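You operate a simulated robot arm through the tools that you are given. There is no shell and no other tool. Be economical: measure what you need, move in short steps, check, and stop when the job is done.

You run a simulated two-armed robot. Do the job below in one go: nothing can be reset, and whatever is moved stays where it is left.

TASK
Close the spare drawer. Take the 20 nozzle from the upper shelf of the green cart and put it on the lower shelf of the green cart. Take the angle gauge on the top of the washing table and put it away on the top of the assembly table shelf. Stack the orange edge protector from the top of the washing table on top of the black edge protector. Open the warmer door, take the grey cartridge on the top of the washing table and put it away in the bottom of the warmer, then shut the door. Open the lower table drawer, take the white cap from the top of the assembly table and put it in the bottom of the lower table drawer and shut the drawer again. Any order will do.

It is judged by the outcome, as a careful person would: the job done as asked, and still so three seconds after it is handed in. It fails if anything else is knocked over, pushed out of place, dropped, spilled or broken. A push-on lid holds only when it is set on centred and level and pressed home; a screw cap is set on level and turned clockwise until tight.

THE ROBOT
Two 7-joint arms with two-finger parallel grippers on one trunk, on a base that drives. Base frame: it is fixed to the floor where the robot stands at the start and does not move with it; the origin is under the middle of the robot, x ahead of it, y to its left, z up. Readings come in m, degrees, newtons and seconds.
The left shoulder is at the start at [0.07, 0.188, 0.94], the right one opposite. With the tool pointing down near the work surface each hand reaches from about 0.34 to 0.8 m from the robot's upright axis, wherever it stands, measured 20 degrees to its own side. Places, roughly: angle gauge [1.25, -2.25, 1]; bottom of the lower table drawer [-1.7, -4.7, 0.6]; bottom of the warmer [1.3, -1.4, 0.2]; edge protector [1.25, -2.5, 1]; grey cartridge [1.5, -3.25, 1]; lower shelf of the green cart [0.8, 0.7, 0.2]; lower table drawer [-1.7, -4.7, 0.6]; nozzle [0.75, 0.75, 0.75]; spare drawer [1, 0, 0.3]; top of the assembly table shelf [-2.5, -4.7, 0.3]; warmer door [1.1, -1.4, 0.4]; white cap (3x3x2 cm) [-1.5, -4.8, 0.9]. Payload 3.91 kg a hand.
Tool frame (each hand has its own): the origin (TCP) lies between the finger pads and is the grasp point; the fingertips stand 0.03 m ahead of it; z points along the fingers, y is the line along which they close. Largest opening 0.11 m; finger width 0.02, thickness 0.01; the body of the gripper, 0.048 by 0.112 m, starts 0.055 m behind the TCP.
Orientation is told as [roll, pitch, yaw] about the base's x, y, z axes, in that order, counted from this pose: with the fingers straight down and closing along the base's y, the tool's x points along the base's -x, its y along +y and its z along -z.

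THE INTERFACE
- The arms move only by the tool move_arm. It takes "left_steps", "right_steps" or both (then of equal length, played together; a hand with none holds still); each is a list of rows, each a list of 3 entries, a list of its own where there are three numbers: the shift along the tool's x, y, z in mm, then the turn, a rotation vector about the tool's x, y, z in degrees, then the finger opening in mm, from 0 to 110. In form: [[[dx, dy, dz], [wx, wy, wz], jaw], ...]. A call has 1 to 8 rows; each row shifts and turns the commanded pose from where the row before left it, along the tool's axes as they then stand. Each row takes 0.2 s and may step no farther than 0.05 m and 8.6 degrees from the row before; otherwise, or with a gripper value out of range, the whole call is refused. A pose out of reach is approached as far as the arm can. The call stops where the force on the tool passes 40 N (or 10 N more than at its start, if that is more) or the arm is blocked; 0.2 s more then pass. Each finger travels about 0.072 m/s and halts on what it meets, pressing with about 24 N; the grip force reading is that of the motor and also rises with nothing between the fingers. The clock runs only during rows and for 0.2 s after the last one: add rows that do not move to give the fingers time. It gives the time, the measured TCP pose, the force on the tool (base axes), the opening and the grip force at its end, in the units of the frame above (readings bear some noise), with the torque about the TCP (base axes, N m) and any sound that the robot's microphone picked up.
- Cameras (640 x 400 px; columns grow to the right, rows downward): "scene" is now at [0.1114, 0.0583, 1.1585]; the picture's right is [0.66, -0.75, 0.00], its down [-0.50, -0.44, -0.74] and it looks along [0.56, 0.49, -0.67] (base axes); focal length 279 px, centre (320, 200). "left" rides on the left gripper at [0.072, -0.017, -0.103] in its tool frame; the picture's right is [0.23, 0.97, 0.00], its down [-0.76, 0.18, -0.62] and it looks along [-0.61, 0.14, 0.78] (tool axes); focal length 222 px, centre (320, 200). "right" rides on the right gripper at [0.072, 0.017, -0.103] in its tool frame; the picture's right is [-0.23, 0.97, 0.00], its down [-0.76, -0.18, -0.62] and it looks along [-0.61, -0.14, 0.78] (tool axes); focal length 222 px, centre (320, 200). There is no depth. A picture from a camera that has moved, and an enlarged one, comes with that camera's place and axes in the base frame and with its lens.
- snapshot(camera): a new picture of that camera. The clock stands still meanwhile.
- raise_lower(by): slides the trunk up (or, below 0, down) by that many m; the arms and the scene camera ride with it, the base frame stays. It gives what a move gives, with no picture.
- drive_base(legs): drives the robot by 1 to 6 legs, each [ahead, turn to the left] in m and degrees, along the robot's own axes; the way and the turn of a leg run together, so that a leg with both is an arc; at most 1.5 m and 180 degrees a leg. The arms and the cameras ride along, it lands a little off, and it stops where it bumps. It gives what a move gives.
- aim_head(pan, tilt): turns the head with the scene camera to pan (to the left, within 86 degrees either way) and tilt (down, from -29 to 69), counted from straight ahead of the robot. It gives what a move gives.
- close_up(camera, box): a new picture of the part [left, top, right, bottom] of that camera's present view, enlarged. The clock stands still meanwhile.
- sign_off(): hands the job in; it is judged then, once.

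Go step by step. Nothing tells you exact positions but the pictures and the camera data: compare them with the known pose of the tool, close in by small moves and look again before you grip or let go. The budget is 217 turns and 220 pictures, counting those below and the enlarged ones. Unless the task says otherwise, let go and move clear before handing in.

The tools are called after ">>>" as a command line: name --argument value ..., lists and objects as JSON in quotes. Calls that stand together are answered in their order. move_arm: Moves the arms, as the interface text tells. Its arguments: {"type":"object","properties":{"left_steps":{"type":"array","items":{"type":"array"}},"right_steps":{"type":"array","items":{"type":"array"}}},"required":[]} The other tools are called the same way: raise_lower (by) slides the trunk up or down; drive_base (legs) drives the base; aim_head (pan, tilt) turns the head that bears the scene camera; snapshot (camera) takes a picture; close_up (camera, box) takes an enlarged picture of a part of a camera's view; sign_off () hands the job in.

At the start:

```text
time: 0.0
left_ee_pos: [0.3096, 0.4265, 0.8712]
left_ee_rot: [0.0, 0.0, 0.0]
left_ft_force: [-0.2, -0.4, -0.7]
left_moment: [-0.02, -0.02, -0.03]
left_gripper_width: 0.11
left_grasp_force: 0.0
right_ee_pos: [0.4512, 0.0735, 0.9201]
right_ee_rot: [-0.1, -0.1, 0.0]
right_ft_force: [-0.4, -0.2, -0.4]
right_moment: [0.01, 0.01, -0.04]
right_gripper_width: 0.1098
right_grasp_force: 0.1
trunk travel left (down, up): [-0.45, 0.49]
robot x, y, heading: [0.0008, -0.0009, -0.1]
head pan, tilt: [41.3, 42.0]
```

scene: 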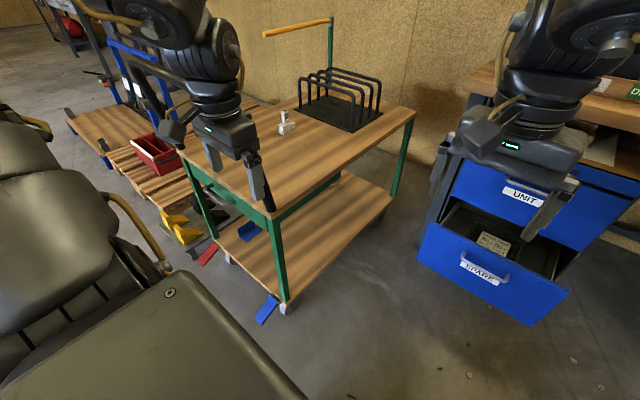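
right: 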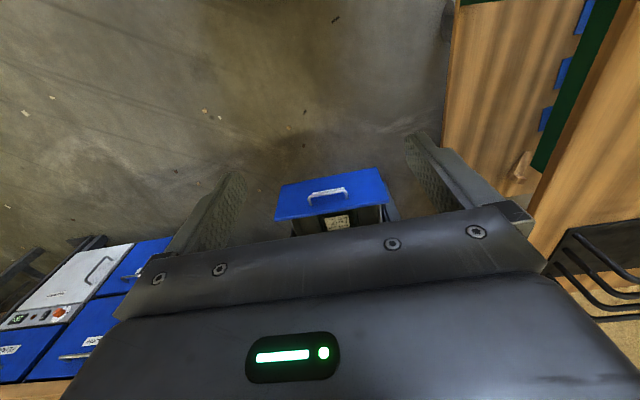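
left: 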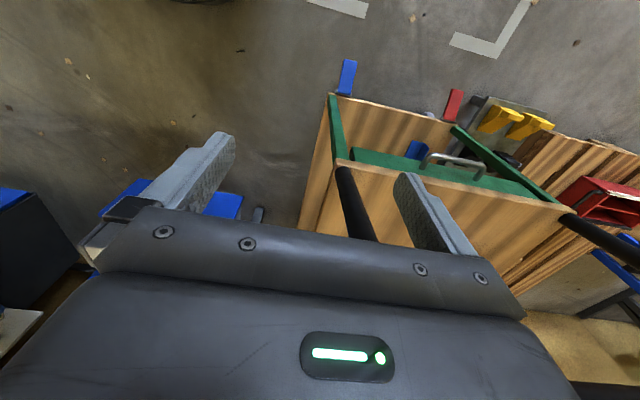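

I see the green cart ahead-left with the nozzle on top, and the open spare drawer ahead. I'll look closer at both before moving.

>>> close_up --camera "scene" --box '[200, 60, 440, 210]'

>>> aim_head --pan -10 --tilt 40

>>> snapshot --camera "scene"

```text
2.67 times, centred on (320, 135) of scene
camera zoom: at [0.1114, 0.0583, 1.1585], right [0.66, -0.75, 0.0], down [-0.5, -0.44, -0.74], along [0.56, 0.49, -0.67], focal length 744 px, centre (320, 373)
```

zoom: 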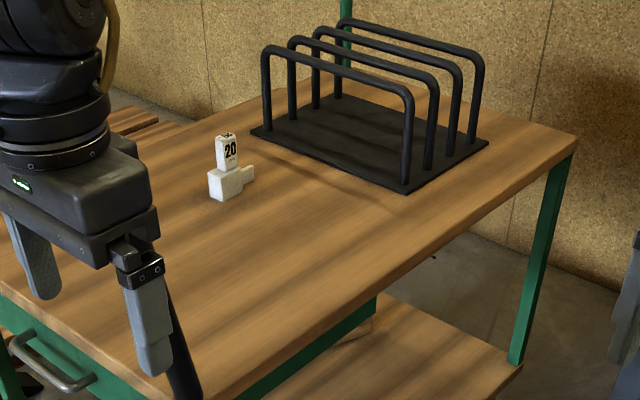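

```text
time: 1.2
left_ee_pos: [0.3106, 0.4267, 0.8703]
left_ee_rot: [0.0, 0.0, -0.1]
left_ft_force: [-0.2, 0.0, 0.1]
left_moment: [-0.02, 0.0, 0.03]
left_gripper_width: 0.1101
left_grasp_force: 0.1
right_ee_pos: [0.4512, 0.074, 0.9197]
right_ee_rot: [-0.1, 0.0, -0.1]
right_ft_force: [0.0, -0.1, -0.6]
right_moment: [0.01, 0.0, -0.02]
right_gripper_width: 0.1099
right_grasp_force: 0.1
trunk travel left (down, up): [-0.45, 0.49]
robot x, y, heading: [-0.0028, -0.0009, 0.2]
head pan, tilt: [-10.0, 40.0]
```

```text
215 pictures are left
camera scene: at [0.1324, -0.0116, 1.1615], right [-0.17, -0.98, 0.0], down [-0.63, 0.11, -0.77], along [0.75, -0.13, -0.64], focal length 279 px, centre (320, 200)
```

scene: 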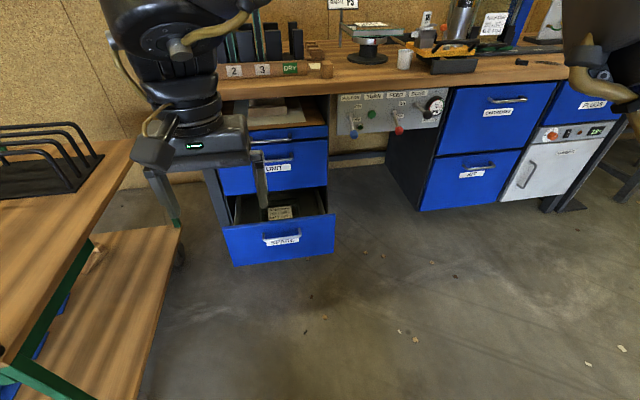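

The cart top is at about z 0.66 with the nozzle near [0.71, 0.76]; the spare drawer's front is near x 0.84, y 0. I'll tilt the right hand forward to push with closed fingertips, tuck the left hand in, and lower the trunk.

>>> move_arm --right_steps '[[[0, 0, 0], [0, -8.5, 0], 80], [[0, 0, 0], [0, -8.5, 0], 50], [[0, 0, 0], [0, -8.5, 0], 20], [[0, 0, 0], [0, -8.5, 0], 0], [[0, 0, 0], [0, -8.5, 0], 0], [[0, 0, 0], [0, -8.5, 0], 0], [[0, 0, 0], [0, -8.5, 0], 0], [[0, 0, 0], [0, -8.5, 0], 0]]' --left_steps '[[[0, -40, 0], [0, 0, 0], 110], [[0, -40, 0], [0, 0, 0], 110], [[0, -20, 0], [0, 0, 0], 110], [[0, 0, 0], [0, 0, 0], 110], [[0, 0, 0], [0, 0, 0], 110], [[0, 0, 0], [0, 0, 0], 110], [[0, 0, 0], [0, 0, 0], 110], [[0, 0, 0], [0, 0, 0], 110]]'

>>> raise_lower --by -0.42

>>> aim_head --pan 0 --tilt 30

>>> snapshot --camera "scene"

>>> snapshot --camera "right"

```text
time: 3.2
left_ee_pos: [0.3175, 0.3294, 0.873]
left_ee_rot: [-0.1, 0.1, 0.0]
left_ft_force: [-0.8, 0.5, -0.7]
left_moment: [0.01, 0.04, 0.0]
left_gripper_width: 0.1099
left_grasp_force: 0.1
left hand out of reach, approached as far as the arm can: row 3
right_ee_pos: [0.4788, 0.037, 0.9707]
right_ee_rot: [13.9, -68.0, -15.8]
right_ft_force: [0.2, 0.6, 0.3]
right_moment: [0.01, -0.01, -0.02]
right_gripper_width: 0.0
right_grasp_force: 23.8
right hand out of reach, approached as far as the arm can: row 8
trunk travel left (down, up): [-0.45, 0.49]
robot x, y, heading: [0.003, -0.0006, 0.1]
head pan, tilt: [-10.0, 40.0]
stopped in row 8 (right hand): the arm was blocked; the commanded pose is now the measured one
```

```text
refused: -0.42 is not a number from -0.4 to 0.4
```

```text
time: 3.9
left_ee_pos: [0.3175, 0.3281, 0.8709]
left_ee_rot: [-0.1, 0.1, -0.2]
left_ft_force: [-0.5, 0.9, -0.3]
left_moment: [-0.02, 0.04, 0.04]
left_gripper_width: 0.11
left_grasp_force: 0.0
right_ee_pos: [0.4774, 0.0369, 0.9702]
right_ee_rot: [13.9, -68.1, -15.7]
right_ft_force: [0.1, 0.5, -0.7]
right_moment: [0.01, -0.02, -0.01]
right_gripper_width: 0.0002
right_grasp_force: 24.4
trunk travel left (down, up): [-0.45, 0.49]
robot x, y, heading: [0.0017, -0.0034, -0.1]
head pan, tilt: [0.0, 30.0]
```

```text
214 pictures are left
camera scene: at [0.1391, 0.003, 1.1768], right [0.0, -1.0, 0.0], down [-0.5, 0.0, -0.87], along [0.87, 0.0, -0.5], focal length 279 px, centre (320, 200)
```

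scene: 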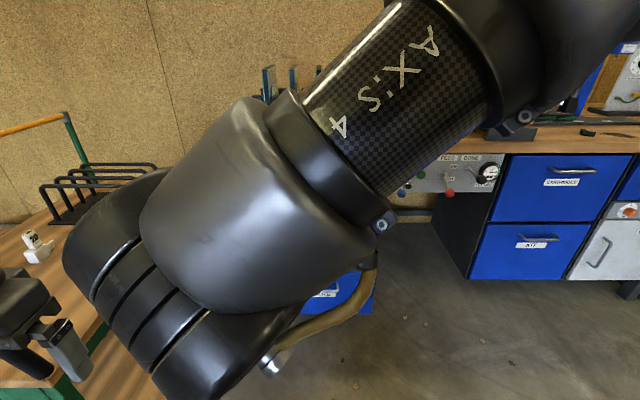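

```text
213 pictures are left
camera right: at [0.3562, 0.0626, 0.9431], right [0.13, 0.95, 0.3], down [-0.31, -0.25, 0.92], along [0.94, -0.21, 0.27], focal length 222 px, centre (320, 200)
```

right: 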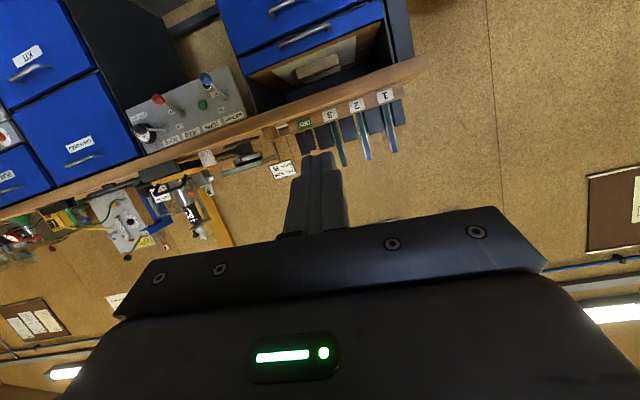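

The right hand was limited by being too close in. I'll extend it forward along its fingers, then lower the trunk.

>>> move_arm --right_steps '[[[0, 0, 40], [0, 0, 0], 0], [[0, 0, 40], [0, 0, 0], 0], [[0, 0, 40], [0, 0, 0], 0]]'

>>> raise_lower --by -0.4

>>> snapshot --camera "right"

>>> snapshot --camera "scene"

```text
time: 4.7
left_ee_pos: [0.3187, 0.3288, 0.8715]
left_ee_rot: [0.0, 0.2, 0.0]
left_ft_force: [1.0, 0.4, 0.8]
left_moment: [-0.03, 0.02, -0.01]
left_gripper_width: 0.1102
left_grasp_force: 0.0
right_ee_pos: [0.5898, 0.0368, 0.9229]
right_ee_rot: [12.8, -67.8, -14.4]
right_ft_force: [0.7, -0.5, 0.6]
right_moment: [-0.01, 0.03, 0.01]
right_gripper_width: 0.0
right_grasp_force: 23.8
trunk travel left (down, up): [-0.45, 0.49]
robot x, y, heading: [-0.0003, 0.0016, -0.0]
head pan, tilt: [0.0, 30.0]
```

```text
time: 8.6
left_ee_pos: [0.3189, 0.3282, 0.4712]
left_ee_rot: [-0.1, 0.1, -0.2]
left_ft_force: [-1.0, -0.9, -0.1]
left_moment: [0.0, -0.02, -0.02]
left_gripper_width: 0.1098
left_grasp_force: 0.0
right_ee_pos: [0.5891, 0.036, 0.5256]
right_ee_rot: [13.0, -68.0, -14.7]
right_ft_force: [0.0, 0.3, -0.2]
right_moment: [0.01, 0.0, 0.03]
right_gripper_width: 0.0001
right_grasp_force: 23.6
trunk travel left (down, up): [-0.05, 0.89]
robot x, y, heading: [-0.0024, -0.0046, 0.2]
head pan, tilt: [0.0, 30.0]
```

```text
212 pictures are left
camera right: at [0.4666, 0.0609, 0.4976], right [0.13, 0.95, 0.29], down [-0.31, -0.24, 0.92], along [0.94, -0.21, 0.27], focal length 222 px, centre (320, 200)
```

right: 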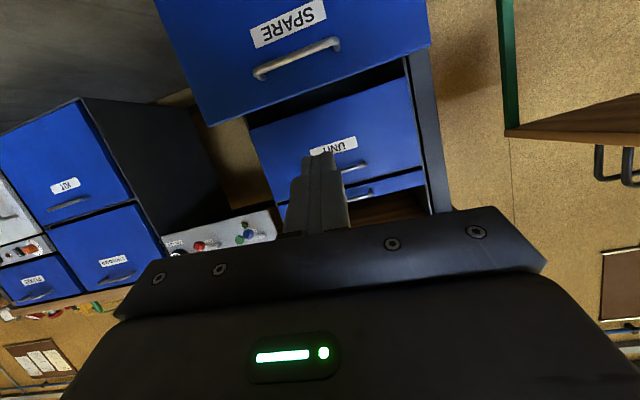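

```text
211 pictures are left
camera scene: at [0.1391, 0.0029, 0.7769], right [0.0, -1.0, 0.0], down [-0.5, 0.0, -0.87], along [0.87, 0.0, -0.5], focal length 279 px, centre (320, 200)
```

scene: 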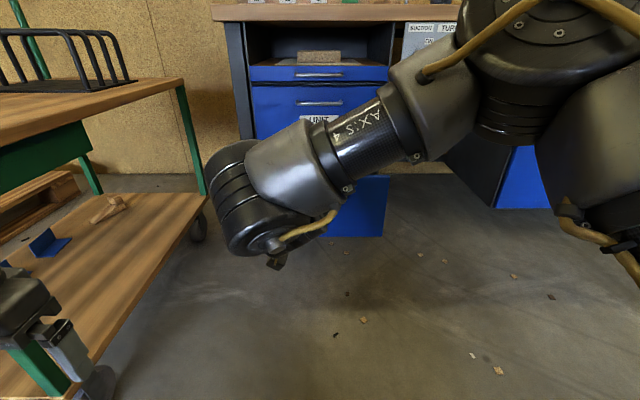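

The spare drawer's handle is near [0.88, 0.0, 0.37], panel top near z 0.42. I'll lower the hand so that closed fingertips meet the panel just beneath the handle at z≈0.32.

>>> raise_lower --by -0.05

>>> move_arm --right_steps '[[[43, -10, 17], [0, 0, 0], 0], [[43, -10, 17], [0, 0, 0], 0], [[43, -10, 17], [0, 0, 0], 0], [[0, 0, 0], [0, 0, 0], 0]]'

>>> snapshot --camera "right"

```text
time: 9.5
left_ee_pos: [0.3168, 0.3274, 0.4223]
left_ee_rot: [-0.1, 0.2, -0.1]
left_ft_force: [-0.2, 0.0, -1.0]
left_moment: [0.02, 0.02, 0.0]
left_gripper_width: 0.1097
left_grasp_force: 0.0
right_ee_pos: [0.59, 0.0368, 0.4739]
right_ee_rot: [13.0, -68.0, -14.7]
right_ft_force: [-0.4, -0.1, -0.4]
right_moment: [-0.05, -0.01, -0.01]
right_gripper_width: 0.0
right_grasp_force: 24.1
trunk travel left (down, up): [0.0, 0.94]
robot x, y, heading: [-0.0006, -0.0002, 0.2]
head pan, tilt: [0.0, 30.0]
```

```text
time: 10.5
left_ee_pos: [0.3175, 0.3282, 0.4223]
left_ee_rot: [-0.2, 0.1, -0.1]
left_ft_force: [0.0, -0.2, 0.0]
left_moment: [-0.02, -0.05, -0.01]
left_gripper_width: 0.1101
left_grasp_force: 0.0
right_ee_pos: [0.5855, 0.0167, 0.3353]
right_ee_rot: [13.0, -68.0, -14.7]
right_ft_force: [-0.2, 0.0, -0.6]
right_moment: [-0.01, 0.01, 0.01]
right_gripper_width: 0.0001
right_grasp_force: 23.9
trunk travel left (down, up): [0.0, 0.94]
robot x, y, heading: [-0.0014, -0.0027, -0.2]
head pan, tilt: [0.0, 30.0]
```

```text
210 pictures are left
camera right: at [0.465, 0.0417, 0.308], right [0.13, 0.95, 0.29], down [-0.31, -0.24, 0.92], along [0.94, -0.21, 0.27], focal length 222 px, centre (320, 200)
```

right: 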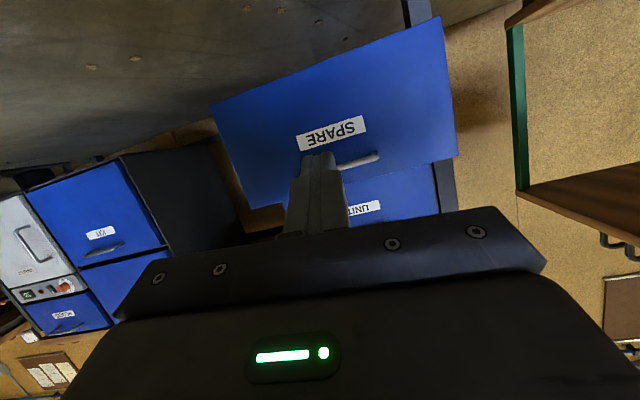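

Fingertips line up just under the handle. Before driving forward I check the clearance between left arm and cart.

>>> aim_head --pan 60 --tilt 35

>>> snapshot --camera "scene"

>>> snapshot --camera "left"

```text
time: 11.8
left_ee_pos: [0.3163, 0.3292, 0.421]
left_ee_rot: [-0.1, 0.1, 0.0]
left_ft_force: [-0.2, 0.7, 0.2]
left_moment: [-0.01, 0.01, -0.01]
left_gripper_width: 0.11
left_grasp_force: 0.0
right_ee_pos: [0.587, 0.0165, 0.3363]
right_ee_rot: [13.0, -68.0, -14.6]
right_ft_force: [-1.3, -0.5, -0.8]
right_moment: [-0.03, -0.03, -0.04]
right_gripper_width: 0.0
right_grasp_force: 23.7
trunk travel left (down, up): [0.0, 0.94]
robot x, y, heading: [-0.0009, -0.0003, 0.1]
head pan, tilt: [60.0, 35.0]
```

```text
209 pictures are left
camera scene: at [0.0928, 0.0792, 0.719], right [0.87, -0.5, 0.0], down [-0.29, -0.5, -0.82], along [0.41, 0.71, -0.57], focal length 279 px, centre (320, 200)
```

scene: 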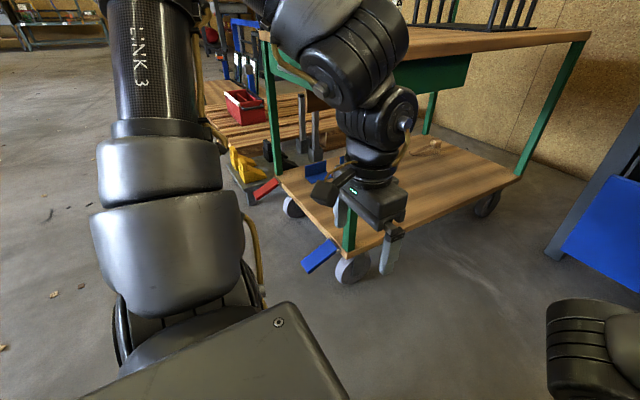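

```text
208 pictures are left
camera left: at [0.2444, 0.3126, 0.5239], right [-0.23, 0.97, 0.0], down [0.76, 0.18, 0.62], along [0.61, 0.14, -0.78], focal length 222 px, centre (320, 200)
```

left: 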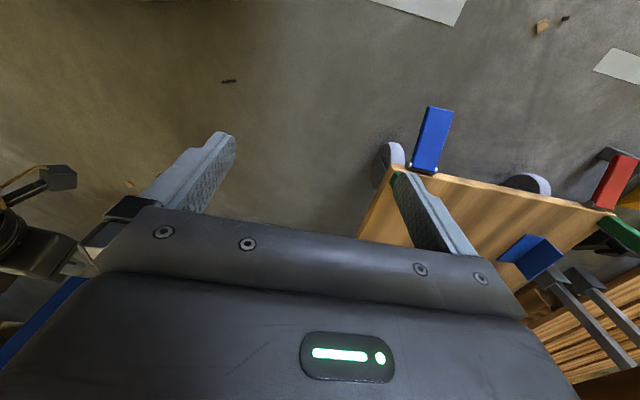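

The left elbow would pass close to the cart edge, so I'll back up a little and shift the robot about 0.17 m to the right before going forward.

>>> drive_base --legs '[[-0.25, 0], [0.25, -40], [0.25, 40]]'

>>> snapshot --camera "right"

```text
time: 17.3
left_ee_pos: [0.5269, 0.165, 0.4216]
left_ee_rot: [-0.1, 0.1, 0.1]
left_ft_force: [-0.2, -0.4, -0.7]
left_moment: [0.0, 0.03, 0.0]
left_gripper_width: 0.1098
left_grasp_force: 0.1
right_ee_pos: [0.799, -0.1462, 0.3357]
right_ee_rot: [13.0, -67.9, -14.4]
right_ft_force: [-0.9, 0.1, 0.7]
right_moment: [0.04, 0.01, -0.04]
right_gripper_width: 0.0001
right_grasp_force: 24.1
trunk travel left (down, up): [0.0, 0.94]
robot x, y, heading: [0.212, -0.1689, 0.3]
head pan, tilt: [60.0, 35.0]
```

```text
207 pictures are left
camera right: at [0.6771, -0.1215, 0.3084], right [0.12, 0.95, 0.29], down [-0.31, -0.24, 0.92], along [0.94, -0.2, 0.27], focal length 222 px, centre (320, 200)
```

right: 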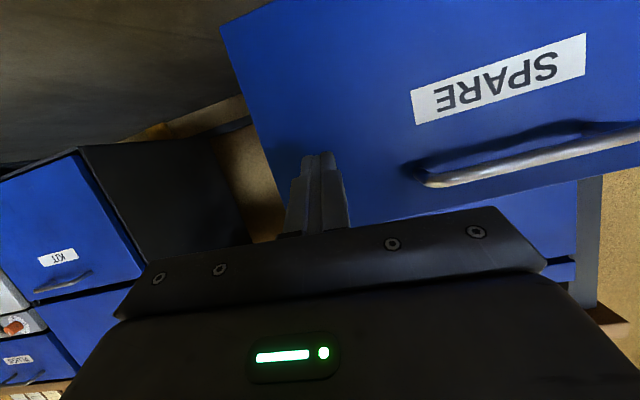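

Slide the hand toward the panel centre (below the handle), then push forward in steps.

>>> move_arm --right_steps '[[[0, 45, 0], [0, 0, 0], 0], [[0, 45, 0], [0, 0, 0], 0], [[0, 30, 0], [0, 0, 0], 0], [[-14, 2, 37], [0, 0, 0], 0], [[-14, 2, 37], [0, 0, 0], 0], [[-14, 2, 37], [0, 0, 0], 0]]'

>>> snapshot --camera "right"

```text
time: 18.7
left_ee_pos: [0.5286, 0.1642, 0.42]
left_ee_rot: [0.0, 0.2, 0.1]
left_ft_force: [0.7, 0.0, -0.9]
left_moment: [0.0, -0.01, 0.0]
left_gripper_width: 0.1097
left_grasp_force: 0.1
right_ee_pos: [0.9347, -0.0676, 0.3495]
right_ee_rot: [13.3, -68.0, -14.6]
right_ft_force: [1.6, 0.9, -7.4]
right_moment: [-0.16, 0.03, -0.04]
right_gripper_width: 0.0
right_grasp_force: 24.2
right hand out of reach, approached as far as the arm can: row 2, 3, 5, 6
trunk travel left (down, up): [0.0, 0.94]
robot x, y, heading: [0.2128, -0.1703, 0.4]
head pan, tilt: [60.0, 35.0]
```

```text
206 pictures are left
camera right: at [0.8134, -0.0428, 0.3226], right [0.12, 0.95, 0.29], down [-0.31, -0.25, 0.92], along [0.94, -0.2, 0.26], focal length 222 px, centre (320, 200)
```

right: 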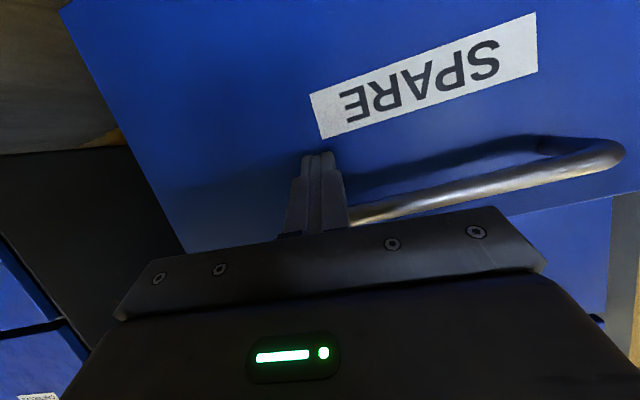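

The finger slightly rubs the handle's underside; I'll lower it a little and then push by driving the base.

>>> move_arm --right_steps '[[[18, 0, -10], [0, 0, 0], 0], [[14, -2, 5], [0, 0, 0], 0]]'

>>> drive_base --legs '[[0.1, 0]]'

>>> snapshot --camera "right"

```text
time: 19.3
left_ee_pos: [0.5288, 0.1653, 0.4223]
left_ee_rot: [-0.1, 0.1, 0.2]
left_ft_force: [-0.9, 1.0, -0.4]
left_moment: [-0.02, -0.02, 0.0]
left_gripper_width: 0.11
left_grasp_force: 0.0
right_ee_pos: [0.9193, -0.0658, 0.3231]
right_ee_rot: [13.0, -68.0, -14.3]
right_ft_force: [-0.3, 0.3, 0.3]
right_moment: [0.01, 0.02, -0.02]
right_gripper_width: 0.0
right_grasp_force: 23.3
trunk travel left (down, up): [0.0, 0.94]
robot x, y, heading: [0.2142, -0.1673, 0.4]
head pan, tilt: [60.0, 35.0]
```

```text
time: 20.4
left_ee_pos: [0.6283, 0.1664, 0.422]
left_ee_rot: [-0.1, 0.1, 0.3]
left_ft_force: [1.0, 0.0, 0.1]
left_moment: [0.01, 0.03, 0.0]
left_gripper_width: 0.11
left_grasp_force: 0.1
right_ee_pos: [1.0194, -0.0637, 0.3214]
right_ee_rot: [13.0, -68.0, -14.3]
right_ft_force: [-0.7, 0.1, 0.2]
right_moment: [0.0, 0.01, -0.01]
right_gripper_width: 0.0003
right_grasp_force: 23.5
trunk travel left (down, up): [0.0, 0.94]
robot x, y, heading: [0.3157, -0.1679, 0.4]
head pan, tilt: [60.0, 35.0]
```

```text
205 pictures are left
camera right: at [0.8972, -0.0392, 0.2955], right [0.12, 0.95, 0.29], down [-0.31, -0.24, 0.92], along [0.94, -0.2, 0.27], focal length 222 px, centre (320, 200)
```

right: 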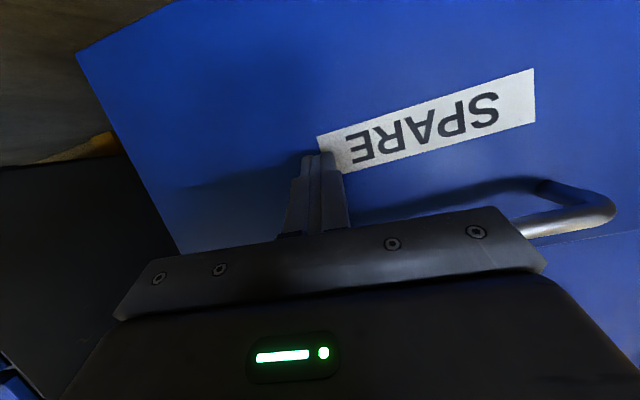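

Drawer moved with the push. I'll continue pushing until resistance.

>>> drive_base --legs '[[0.04, 0]]'

>>> aim_head --pan 15 --tilt 25

>>> snapshot --camera "right"

>>> snapshot --camera "scene"

```text
time: 21.4
left_ee_pos: [0.6672, 0.1658, 0.422]
left_ee_rot: [-0.1, 0.2, 0.2]
left_ft_force: [0.2, -0.5, 0.1]
left_moment: [-0.01, 0.01, -0.02]
left_gripper_width: 0.11
left_grasp_force: 0.0
right_ee_pos: [1.0558, -0.0634, 0.3219]
right_ee_rot: [12.0, -67.8, -13.5]
right_ft_force: [-0.7, 0.8, 0.2]
right_moment: [0.0, 0.02, -0.01]
right_gripper_width: 0.0001
right_grasp_force: 23.6
trunk travel left (down, up): [0.0, 0.94]
robot x, y, heading: [0.3496, -0.1626, 0.2]
head pan, tilt: [60.0, 35.0]
stopped in leg 1: the force on the tool passed its limit at 76 N (the readings are from after the stop); the commanded pose is now the measured one
```

```text
time: 22.6
left_ee_pos: [0.6658, 0.1656, 0.421]
left_ee_rot: [-0.2, 0.1, 0.2]
left_ft_force: [0.2, 0.3, -0.3]
left_moment: [-0.01, -0.02, 0.03]
left_gripper_width: 0.1104
left_grasp_force: 0.0
right_ee_pos: [1.0561, -0.063, 0.32]
right_ee_rot: [11.9, -67.8, -13.3]
right_ft_force: [-1.4, -0.1, -0.7]
right_moment: [-0.01, 0.02, -0.02]
right_gripper_width: 0.0
right_grasp_force: 24.3
trunk travel left (down, up): [0.0, 0.94]
robot x, y, heading: [0.3515, -0.1628, 0.4]
head pan, tilt: [15.0, 25.0]
```

```text
204 pictures are left
camera right: at [0.9338, -0.0392, 0.2942], right [0.12, 0.95, 0.29], down [-0.31, -0.24, 0.92], along [0.94, -0.2, 0.26], focal length 222 px, centre (320, 200)
```

right: 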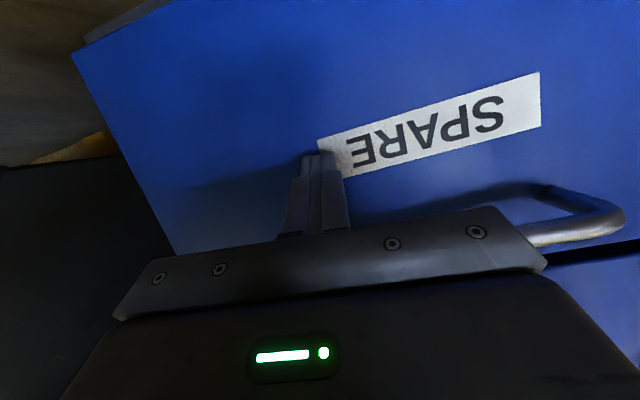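

```text
203 pictures are left
camera scene: at [0.4895, -0.1382, 0.7348], right [0.27, -0.96, 0.0], down [-0.41, -0.11, -0.91], along [0.87, 0.24, -0.42], focal length 279 px, centre (320, 200)
```

scene: 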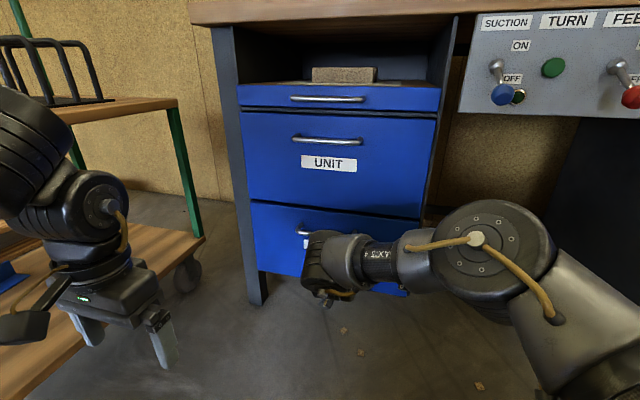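

The spare drawer is shut. Now I'll back off, raise the trunk and retract the right arm, before driving around to face the cart.

>>> drive_base --legs '[[-0.15, 0]]'

>>> raise_lower --by 0.3

>>> move_arm --right_steps '[[[0, 0, -40], [0, 0, 0], 0], [[0, 0, -40], [0, 4, 0], 20], [[0, 0, -40], [0, 4, 0], 40], [[0, 0, -30], [0, 4, 0], 60], [[0, 0, 0], [0, 4, 0], 80]]'

>>> aim_head --pan 80 --tilt 25

>>> snapshot --camera "scene"

>>> aim_head --pan -80 --tilt 25

>>> snapshot --camera "scene"

```text
time: 23.9
left_ee_pos: [0.5143, 0.1648, 0.422]
left_ee_rot: [0.0, 0.1, 0.3]
left_ft_force: [0.4, 0.7, 0.0]
left_moment: [0.0, 0.03, 0.0]
left_gripper_width: 0.1099
left_grasp_force: 0.0
right_ee_pos: [0.9039, -0.0641, 0.3213]
right_ee_rot: [12.0, -67.7, -13.3]
right_ft_force: [0.3, -0.4, 0.3]
right_moment: [0.0, 0.01, -0.02]
right_gripper_width: 0.0001
right_grasp_force: 23.8
trunk travel left (down, up): [0.0, 0.94]
robot x, y, heading: [0.1979, -0.1673, 0.3]
head pan, tilt: [15.0, 25.0]
```

```text
time: 26.9
left_ee_pos: [0.514, 0.1645, 0.7209]
left_ee_rot: [-0.1, 0.1, 0.3]
left_ft_force: [-0.3, -0.4, 0.3]
left_moment: [-0.01, 0.01, 0.03]
left_gripper_width: 0.11
left_grasp_force: 0.0
right_ee_pos: [0.9032, -0.0643, 0.6213]
right_ee_rot: [12.0, -67.8, -13.4]
right_ft_force: [0.6, 1.2, -0.3]
right_moment: [-0.03, 0.01, 0.0]
right_gripper_width: 0.0001
right_grasp_force: 24.0
trunk travel left (down, up): [-0.3, 0.64]
robot x, y, heading: [0.1993, -0.1675, 0.4]
head pan, tilt: [15.0, 25.0]
```

```text
time: 28.1
left_ee_pos: [0.5145, 0.1656, 0.7214]
left_ee_rot: [0.0, 0.1, 0.3]
left_ft_force: [0.3, -0.9, 0.4]
left_moment: [-0.01, 0.01, -0.01]
left_gripper_width: 0.1101
left_grasp_force: 0.0
right_ee_pos: [0.7653, -0.0626, 0.6825]
right_ee_rot: [7.3, -51.8, -7.9]
right_ft_force: [0.2, -1.2, 0.3]
right_moment: [0.0, 0.01, 0.02]
right_gripper_width: 0.0798
right_grasp_force: 0.0
trunk travel left (down, up): [-0.3, 0.64]
robot x, y, heading: [0.2, -0.166, 0.3]
head pan, tilt: [15.0, 25.0]
```

```text
time: 29.5
left_ee_pos: [0.514, 0.165, 0.722]
left_ee_rot: [-0.1, 0.1, 0.3]
left_ft_force: [-0.4, 0.5, -0.4]
left_moment: [-0.02, 0.01, -0.03]
left_gripper_width: 0.11
left_grasp_force: 0.1
right_ee_pos: [0.7661, -0.0627, 0.6823]
right_ee_rot: [7.3, -52.0, -8.0]
right_ft_force: [-0.3, 0.9, -1.3]
right_moment: [0.01, 0.03, 0.01]
right_gripper_width: 0.08
right_grasp_force: 0.1
trunk travel left (down, up): [-0.3, 0.64]
robot x, y, heading: [0.2, -0.1685, 0.3]
head pan, tilt: [80.0, 25.0]
```

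```text
202 pictures are left
camera scene: at [0.2633, -0.0726, 1.0348], right [0.99, -0.17, 0.0], down [-0.07, -0.42, -0.91], along [0.15, 0.89, -0.42], focal length 279 px, centre (320, 200)
```

scene: 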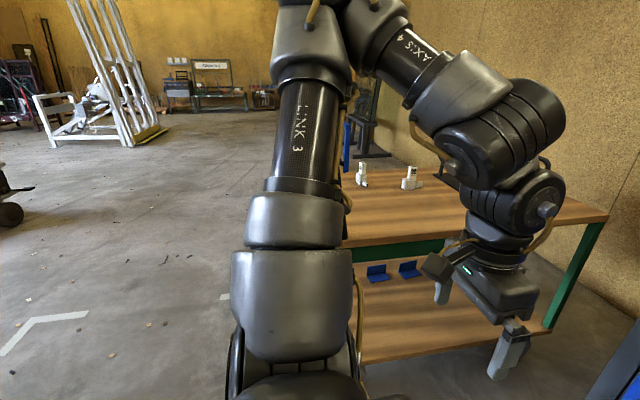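

```text
time: 32.0
left_ee_pos: [0.514, 0.1656, 0.7212]
left_ee_rot: [-0.1, 0.1, 0.3]
left_ft_force: [-0.2, 0.3, 0.1]
left_moment: [0.0, -0.01, 0.01]
left_gripper_width: 0.11
left_grasp_force: 0.1
right_ee_pos: [0.7661, -0.0627, 0.6835]
right_ee_rot: [7.3, -52.0, -8.0]
right_ft_force: [0.1, 0.1, 0.1]
right_moment: [0.02, -0.01, 0.02]
right_gripper_width: 0.0802
right_grasp_force: 0.2
trunk travel left (down, up): [-0.3, 0.64]
robot x, y, heading: [0.2, -0.1653, 0.7]
head pan, tilt: [-80.0, 25.0]
```

```text
201 pictures are left
camera scene: at [0.2644, -0.2541, 1.0348], right [-0.98, -0.18, 0.0], down [-0.08, 0.42, -0.91], along [0.16, -0.89, -0.42], focal length 279 px, centre (320, 200)
```

scene: 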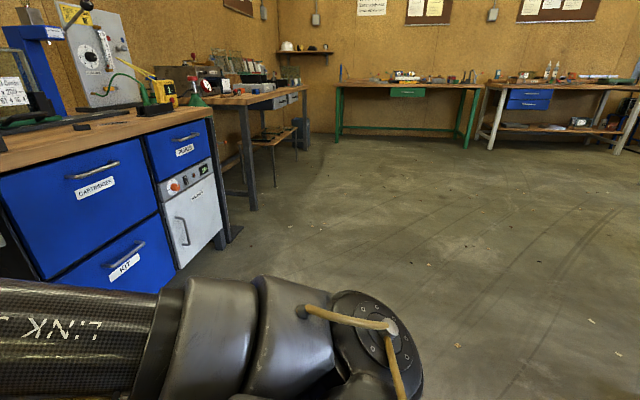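

There are two nozzle-like pieces on the cart; I'll zoom to read their numbers.

>>> aim_head --pan 70 --tilt 25

>>> close_up --camera "scene" --box '[240, 130, 400, 230]'

```text
time: 34.3
left_ee_pos: [0.5146, 0.1649, 0.7209]
left_ee_rot: [-0.1, 0.2, 0.3]
left_ft_force: [0.5, -0.5, -0.5]
left_moment: [0.01, 0.02, -0.01]
left_gripper_width: 0.1098
left_grasp_force: 0.0
right_ee_pos: [0.766, -0.0627, 0.6835]
right_ee_rot: [7.3, -52.0, -8.0]
right_ft_force: [0.2, -0.3, 0.0]
right_moment: [-0.02, 0.0, -0.03]
right_gripper_width: 0.0802
right_grasp_force: 0.0
trunk travel left (down, up): [-0.3, 0.64]
robot x, y, heading: [0.1984, -0.1674, 0.3]
head pan, tilt: [70.0, 25.0]
```

```text
4.00 times, centred on (320, 180) of scene
camera zoom: at [0.2788, -0.0767, 1.0348], right [0.94, -0.34, 0.0], down [-0.14, -0.4, -0.91], along [0.3, 0.85, -0.42], focal length 1116 px, centre (320, 280)
```

zoom: 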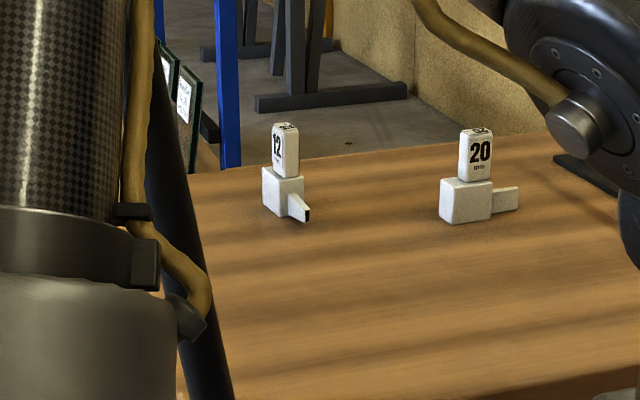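

The "20" is the right piece at about [0.71, 0.755]; "12" is 15 cm to its left. Now I'll drive around to face the cart from the near side.

>>> drive_base --legs '[[-0.5, 90], [-0.5, 0], [0.585, -70], [0.585, 70]]'

>>> aim_head --pan 0 --tilt 40

>>> snapshot --camera "scene"

```text
time: 46.9
left_ee_pos: [0.2055, 0.2133, 0.7209]
left_ee_rot: [0.0, 0.2, 85.4]
left_ft_force: [0.2, -0.5, 0.2]
left_moment: [-0.04, 0.0, 0.02]
left_gripper_width: 0.11
left_grasp_force: 0.0
right_ee_pos: [0.4549, 0.442, 0.6837]
right_ee_rot: [6.7, -51.9, 77.7]
right_ft_force: [1.2, -5.3, 1.2]
right_moment: [0.03, 0.07, 0.16]
right_gripper_width: 0.0791
right_grasp_force: 0.0
trunk travel left (down, up): [-0.3, 0.64]
robot x, y, heading: [0.5138, -0.1271, 86.2]
head pan, tilt: [70.0, 25.0]
stopped in leg 4: the force on the tool passed its limit at 72 N (the readings are from after the stop); the commanded pose is now the measured one
```

```text
time: 48.3
left_ee_pos: [0.2054, 0.2145, 0.721]
left_ee_rot: [-0.1, 0.0, 85.5]
left_ft_force: [-0.5, -0.6, 0.3]
left_moment: [-0.03, 0.02, -0.02]
left_gripper_width: 0.1102
left_grasp_force: 0.0
right_ee_pos: [0.4551, 0.4427, 0.683]
right_ee_rot: [6.7, -51.8, 77.6]
right_ft_force: [0.6, -9.8, -0.5]
right_moment: [-0.08, 0.03, 0.38]
right_gripper_width: 0.0791
right_grasp_force: 0.1
trunk travel left (down, up): [-0.3, 0.64]
robot x, y, heading: [0.5107, -0.1285, 86.0]
head pan, tilt: [0.0, 40.0]
```

```text
199 pictures are left
camera scene: at [0.5199, 0.0084, 1.0116], right [1.0, -0.07, 0.0], down [-0.04, -0.64, -0.77], along [0.05, 0.76, -0.64], focal length 279 px, centre (320, 200)
```

scene: 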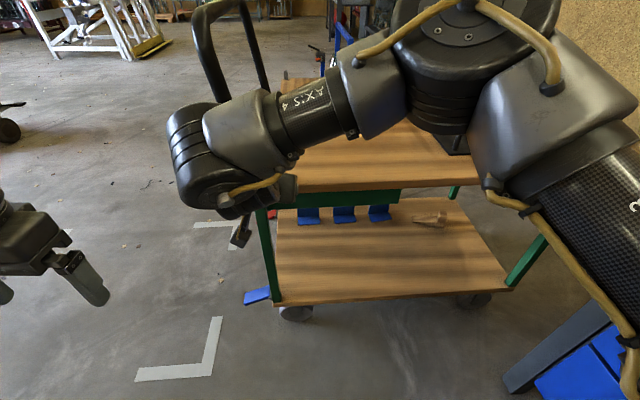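

The right fingertips touched the cart edge. I'll back off, raise the trunk, and check that the cart and its items are unmoved.

>>> drive_base --legs '[[-0.1, 4]]'

>>> raise_lower --by 0.3

>>> aim_head --pan 5 --tilt 40

>>> snapshot --camera "scene"

>>> snapshot --camera "right"

```text
time: 49.4
left_ee_pos: [0.1793, 0.0916, 0.7215]
left_ee_rot: [0.0, 0.1, 89.5]
left_ft_force: [-0.2, -0.2, -0.1]
left_moment: [0.0, 0.01, -0.01]
left_gripper_width: 0.1101
left_grasp_force: 0.0
right_ee_pos: [0.4121, 0.3387, 0.6834]
right_ee_rot: [6.6, -51.9, 81.7]
right_ft_force: [-0.2, 0.4, 0.5]
right_moment: [0.01, 0.01, -0.01]
right_gripper_width: 0.08
right_grasp_force: 0.1
trunk travel left (down, up): [-0.3, 0.64]
robot x, y, heading: [0.5075, -0.2273, 90.0]
head pan, tilt: [0.0, 40.0]
```

```text
time: 52.4
left_ee_pos: [0.1798, 0.0942, 1.0225]
left_ee_rot: [0.0, 0.1, 89.5]
left_ft_force: [0.3, -0.3, -0.2]
left_moment: [0.01, -0.01, -0.01]
left_gripper_width: 0.1098
left_grasp_force: 0.0
right_ee_pos: [0.4118, 0.3397, 0.9813]
right_ee_rot: [6.7, -51.9, 81.7]
right_ft_force: [-0.3, -0.3, 0.6]
right_moment: [0.01, 0.02, -0.01]
right_gripper_width: 0.08
right_grasp_force: 0.1
trunk travel left (down, up): [-0.6, 0.34]
robot x, y, heading: [0.5131, -0.2244, 89.9]
head pan, tilt: [0.0, 40.0]
```

```text
time: 53.1
left_ee_pos: [0.1798, 0.0942, 1.0213]
left_ee_rot: [-0.1, 0.3, 89.5]
left_ft_force: [-0.2, -0.4, -0.1]
left_moment: [0.01, -0.03, -0.01]
left_gripper_width: 0.1101
left_grasp_force: 0.0
right_ee_pos: [0.4125, 0.3387, 0.9823]
right_ee_rot: [6.7, -51.8, 81.7]
right_ft_force: [-0.1, -0.4, -0.4]
right_moment: [-0.04, -0.01, 0.02]
right_gripper_width: 0.0799
right_grasp_force: 0.1
trunk travel left (down, up): [-0.6, 0.34]
robot x, y, heading: [0.5084, -0.2247, 90.0]
head pan, tilt: [5.0, 40.0]
```

```text
198 pictures are left
camera scene: at [0.4994, -0.0891, 1.3115], right [1.0, 0.09, 0.0], down [0.06, -0.64, -0.77], along [-0.07, 0.76, -0.64], focal length 279 px, centre (320, 200)
```

scene: 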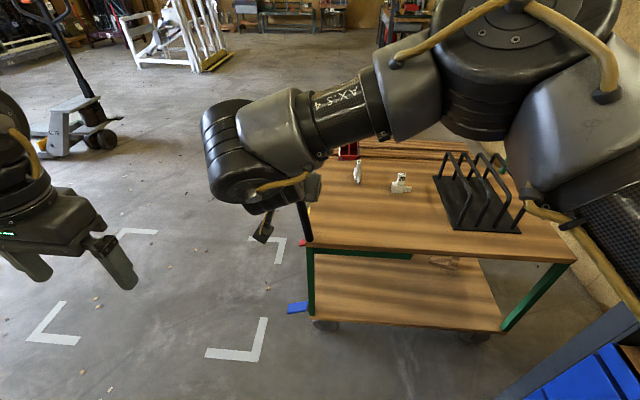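

```text
197 pictures are left
camera right: at [0.3889, 0.2147, 0.9911], right [-0.95, 0.19, 0.25], down [0.25, -0.03, 0.97], along [0.19, 0.98, -0.01], focal length 222 px, centre (320, 200)
```

right: 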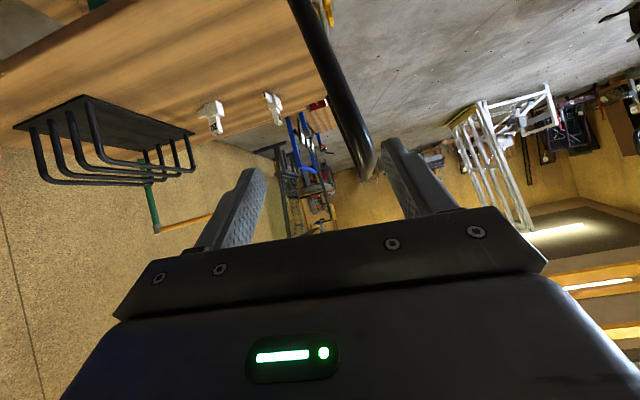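

Everything is still in place. I'll square up the right hand and slide it to the right (x ≈ 0.71), high above the cart.

>>> move_arm --right_steps '[[[0, 0, 0], [0, 0, -5.2], 80], [[0, -50, 0], [0, 0, 0], 80], [[0, -50, 0], [0, 0, 0], 80], [[0, -50, 0], [0, 0, 0], 80], [[0, -50, 0], [0, 0, 0], 80], [[0, -50, 0], [0, 0, 0], 80], [[0, -50, 0], [0, 0, 0], 80], [[0, 0, 0], [0, 0, 0], 80]]'

>>> drive_base --legs '[[0.3, 0]]'

>>> snapshot --camera "right"

>>> snapshot --camera "scene"

```text
time: 54.9
left_ee_pos: [0.1774, 0.0948, 1.0208]
left_ee_rot: [-0.2, 0.3, 89.5]
left_ft_force: [0.0, 0.4, 0.0]
left_moment: [-0.01, -0.01, 0.0]
left_gripper_width: 0.1101
left_grasp_force: 0.0
right_ee_pos: [0.7102, 0.3401, 0.983]
right_ee_rot: [-0.1, -52.1, 90.3]
right_ft_force: [0.4, 0.6, 0.4]
right_moment: [0.02, 0.0, -0.05]
right_gripper_width: 0.0802
right_grasp_force: 0.1
trunk travel left (down, up): [-0.6, 0.34]
robot x, y, heading: [0.5091, -0.2236, 90.1]
head pan, tilt: [5.0, 40.0]
```

```text
time: 56.9
left_ee_pos: [0.1763, 0.3946, 1.021]
left_ee_rot: [0.0, 0.2, 89.8]
left_ft_force: [-0.1, 0.8, 0.3]
left_moment: [0.0, 0.01, -0.03]
left_gripper_width: 0.1099
left_grasp_force: 0.0
right_ee_pos: [0.7062, 0.6456, 0.9815]
right_ee_rot: [0.3, -52.1, 90.3]
right_ft_force: [-0.5, 0.5, 0.1]
right_moment: [0.02, 0.0, -0.01]
right_gripper_width: 0.0799
right_grasp_force: 0.0
trunk travel left (down, up): [-0.6, 0.34]
robot x, y, heading: [0.5072, 0.072, 90.6]
head pan, tilt: [5.0, 40.0]
```

```text
196 pictures are left
camera right: at [0.6908, 0.5193, 0.9887], right [-0.97, 0.13, 0.18], down [0.18, -0.02, 0.98], along [0.13, 0.99, 0.0], focal length 222 px, centre (320, 200)
```

right: 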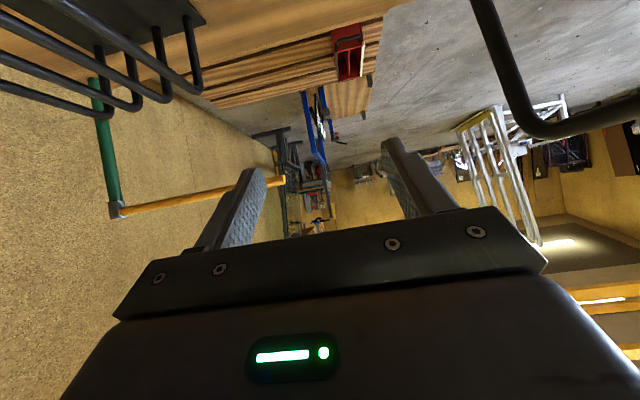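

```text
195 pictures are left
camera scene: at [0.4977, 0.2137, 1.3114], right [1.0, 0.09, 0.0], down [0.06, -0.64, -0.77], along [-0.07, 0.76, -0.64], focal length 279 px, centre (320, 200)
```

scene: 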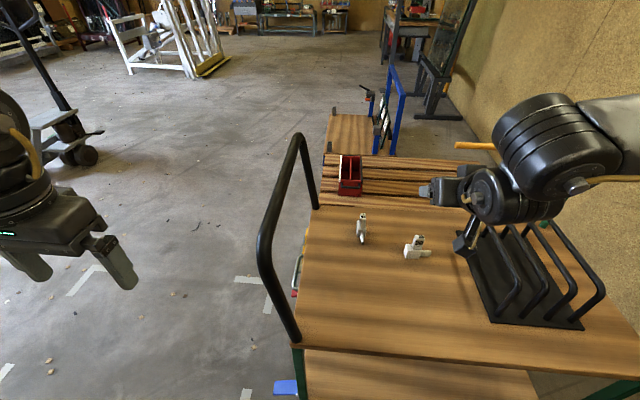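

Nozzle 20 is confirmed near [0.715, 0.755]. I'll lower the hand in front of it.

>>> raise_lower --by -0.22

>>> aim_head --pan -10 --tilt 40

>>> snapshot --camera "scene"

>>> snapshot --camera "right"

```text
time: 59.3
left_ee_pos: [0.1762, 0.3931, 0.8016]
left_ee_rot: [-0.1, 0.2, 89.8]
left_ft_force: [-0.3, -0.5, -0.8]
left_moment: [-0.01, 0.01, -0.02]
left_gripper_width: 0.1099
left_grasp_force: 0.1
right_ee_pos: [0.707, 0.6449, 0.7615]
right_ee_rot: [0.1, -52.0, 90.4]
right_ft_force: [-0.5, 1.8, 0.0]
right_moment: [-0.01, 0.02, 0.01]
right_gripper_width: 0.0798
right_grasp_force: 0.0
trunk travel left (down, up): [-0.38, 0.56]
robot x, y, heading: [0.5028, 0.0781, 90.6]
head pan, tilt: [5.0, 40.0]
```

```text
time: 60.0
left_ee_pos: [0.1762, 0.3939, 0.801]
left_ee_rot: [-0.1, 0.2, 89.8]
left_ft_force: [0.1, 0.4, -0.4]
left_moment: [-0.02, -0.01, -0.03]
left_gripper_width: 0.11
left_grasp_force: 0.0
right_ee_pos: [0.7064, 0.645, 0.7614]
right_ee_rot: [0.0, -52.1, 90.4]
right_ft_force: [0.0, 0.3, 1.2]
right_moment: [-0.01, 0.04, 0.0]
right_gripper_width: 0.0801
right_grasp_force: 0.1
trunk travel left (down, up): [-0.38, 0.56]
robot x, y, heading: [0.5089, 0.0749, 90.2]
head pan, tilt: [-10.0, 40.0]
```

```text
194 pictures are left
camera scene: at [0.5199, 0.2126, 1.0915], right [0.99, -0.17, 0.0], down [-0.11, -0.63, -0.77], along [0.13, 0.76, -0.64], focal length 279 px, centre (320, 200)
```

scene: 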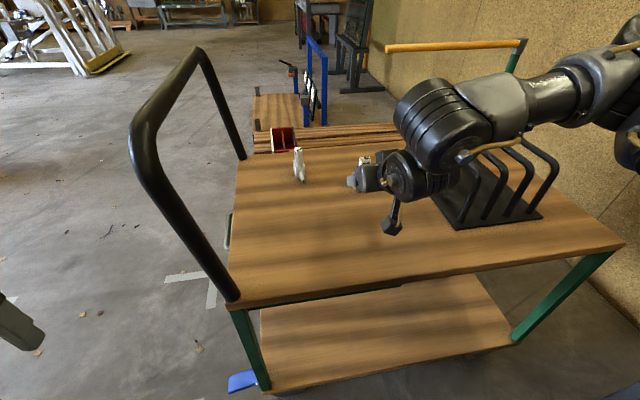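

```text
193 pictures are left
camera right: at [0.6909, 0.519, 0.7688], right [-0.97, 0.13, 0.18], down [0.18, -0.02, 0.98], along [0.13, 0.99, 0.0], focal length 222 px, centre (320, 200)
```

right: 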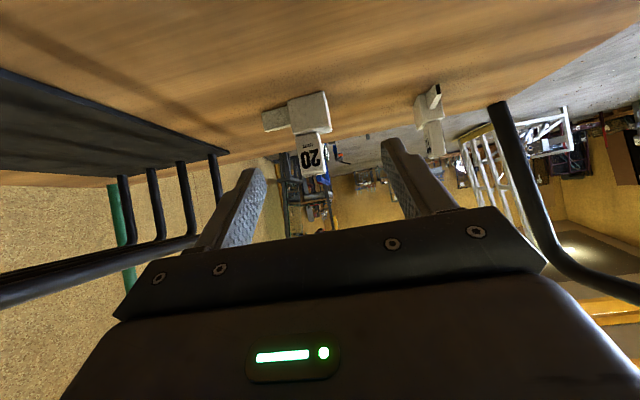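

Neck of nozzle at about [0.722, 0.75, 0.705–0.75]. Approach so that the open fingers straddle it.

>>> move_arm --right_steps '[[[-14, -15, 30], [0, 0, 0], 80], [[-14, 0, 33], [0, 0, 0], 80], [[-13, 0, 32], [0, 0, 0], 80], [[0, 0, 0], [0, 0, 0], 80]]'

>>> snapshot --camera "right"

>>> close_up --camera "scene" --box '[280, 100, 520, 250]'

```text
time: 61.0
left_ee_pos: [0.1769, 0.3944, 0.8008]
left_ee_rot: [0.0, 0.1, 89.8]
left_ft_force: [-0.2, 0.2, 0.7]
left_moment: [0.05, 0.02, 0.02]
left_gripper_width: 0.11
left_grasp_force: 0.0
right_ee_pos: [0.6966, 0.6673, 0.7466]
right_ee_rot: [0.6, -51.2, 90.3]
right_ft_force: [0.8, 0.2, -0.1]
right_moment: [-0.02, 0.03, 0.04]
right_gripper_width: 0.0801
right_grasp_force: 0.1
right hand out of reach, approached as far as the arm can: row 1, 2, 3
trunk travel left (down, up): [-0.38, 0.56]
robot x, y, heading: [0.5089, 0.0783, 90.6]
head pan, tilt: [-10.0, 40.0]
```

```text
192 pictures are left
camera right: at [0.6816, 0.541, 0.7552], right [-0.97, 0.13, 0.18], down [0.18, -0.01, 0.98], along [0.13, 0.99, -0.02], focal length 222 px, centre (320, 200)
```

right: 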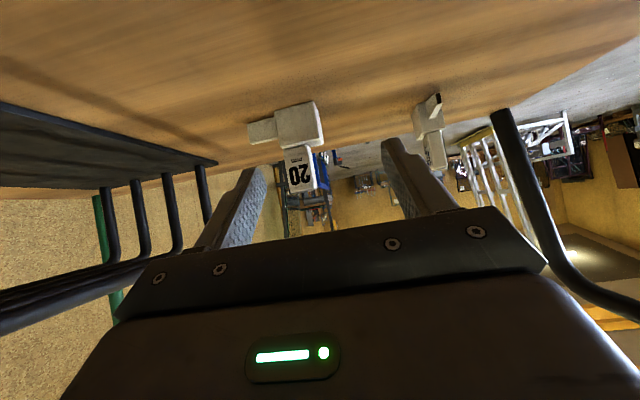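

```text
2.67 times, centred on (400, 175) of scene
camera zoom: at [0.5217, 0.2126, 1.0914], right [0.99, -0.17, 0.0], down [-0.11, -0.63, -0.77], along [0.13, 0.76, -0.64], focal length 744 px, centre (107, 267)
```

zoom: 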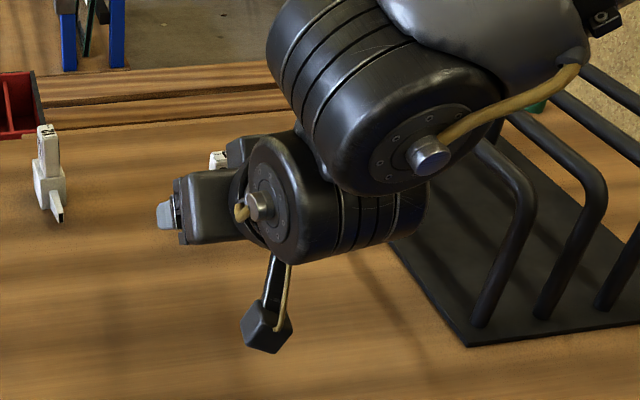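

The arm is at its reach limit; I need the base a bit closer. Checking the base clearance first.

>>> aim_head --pan 0 --tilt 69

>>> snapshot --camera "scene"

```text
time: 62.0
left_ee_pos: [0.176, 0.3937, 0.8009]
left_ee_rot: [0.0, 0.2, 89.8]
left_ft_force: [-0.2, 0.5, 0.2]
left_moment: [-0.01, 0.02, 0.0]
left_gripper_width: 0.1099
left_grasp_force: 0.1
right_ee_pos: [0.6955, 0.6668, 0.7466]
right_ee_rot: [0.1, -51.2, 90.5]
right_ft_force: [0.9, 0.2, -0.2]
right_moment: [0.02, 0.01, 0.03]
right_gripper_width: 0.0801
right_grasp_force: 0.0
trunk travel left (down, up): [-0.38, 0.56]
robot x, y, heading: [0.5091, 0.0736, 90.4]
head pan, tilt: [0.0, 68.8]
```

```text
190 pictures are left
camera scene: at [0.5056, 0.1847, 1.0554], right [1.0, 0.01, 0.0], down [0.01, -0.93, -0.36], along [0.0, 0.36, -0.93], focal length 279 px, centre (320, 200)
```

scene: 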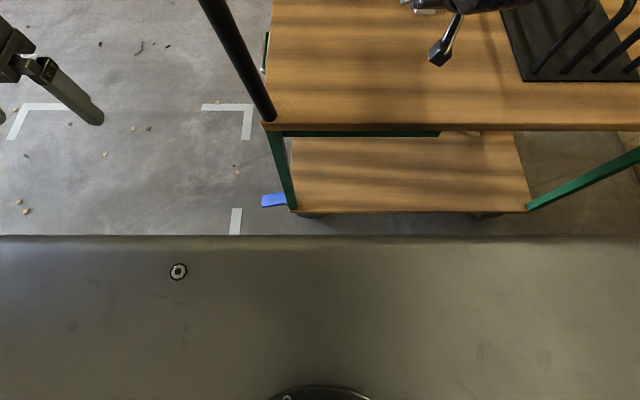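

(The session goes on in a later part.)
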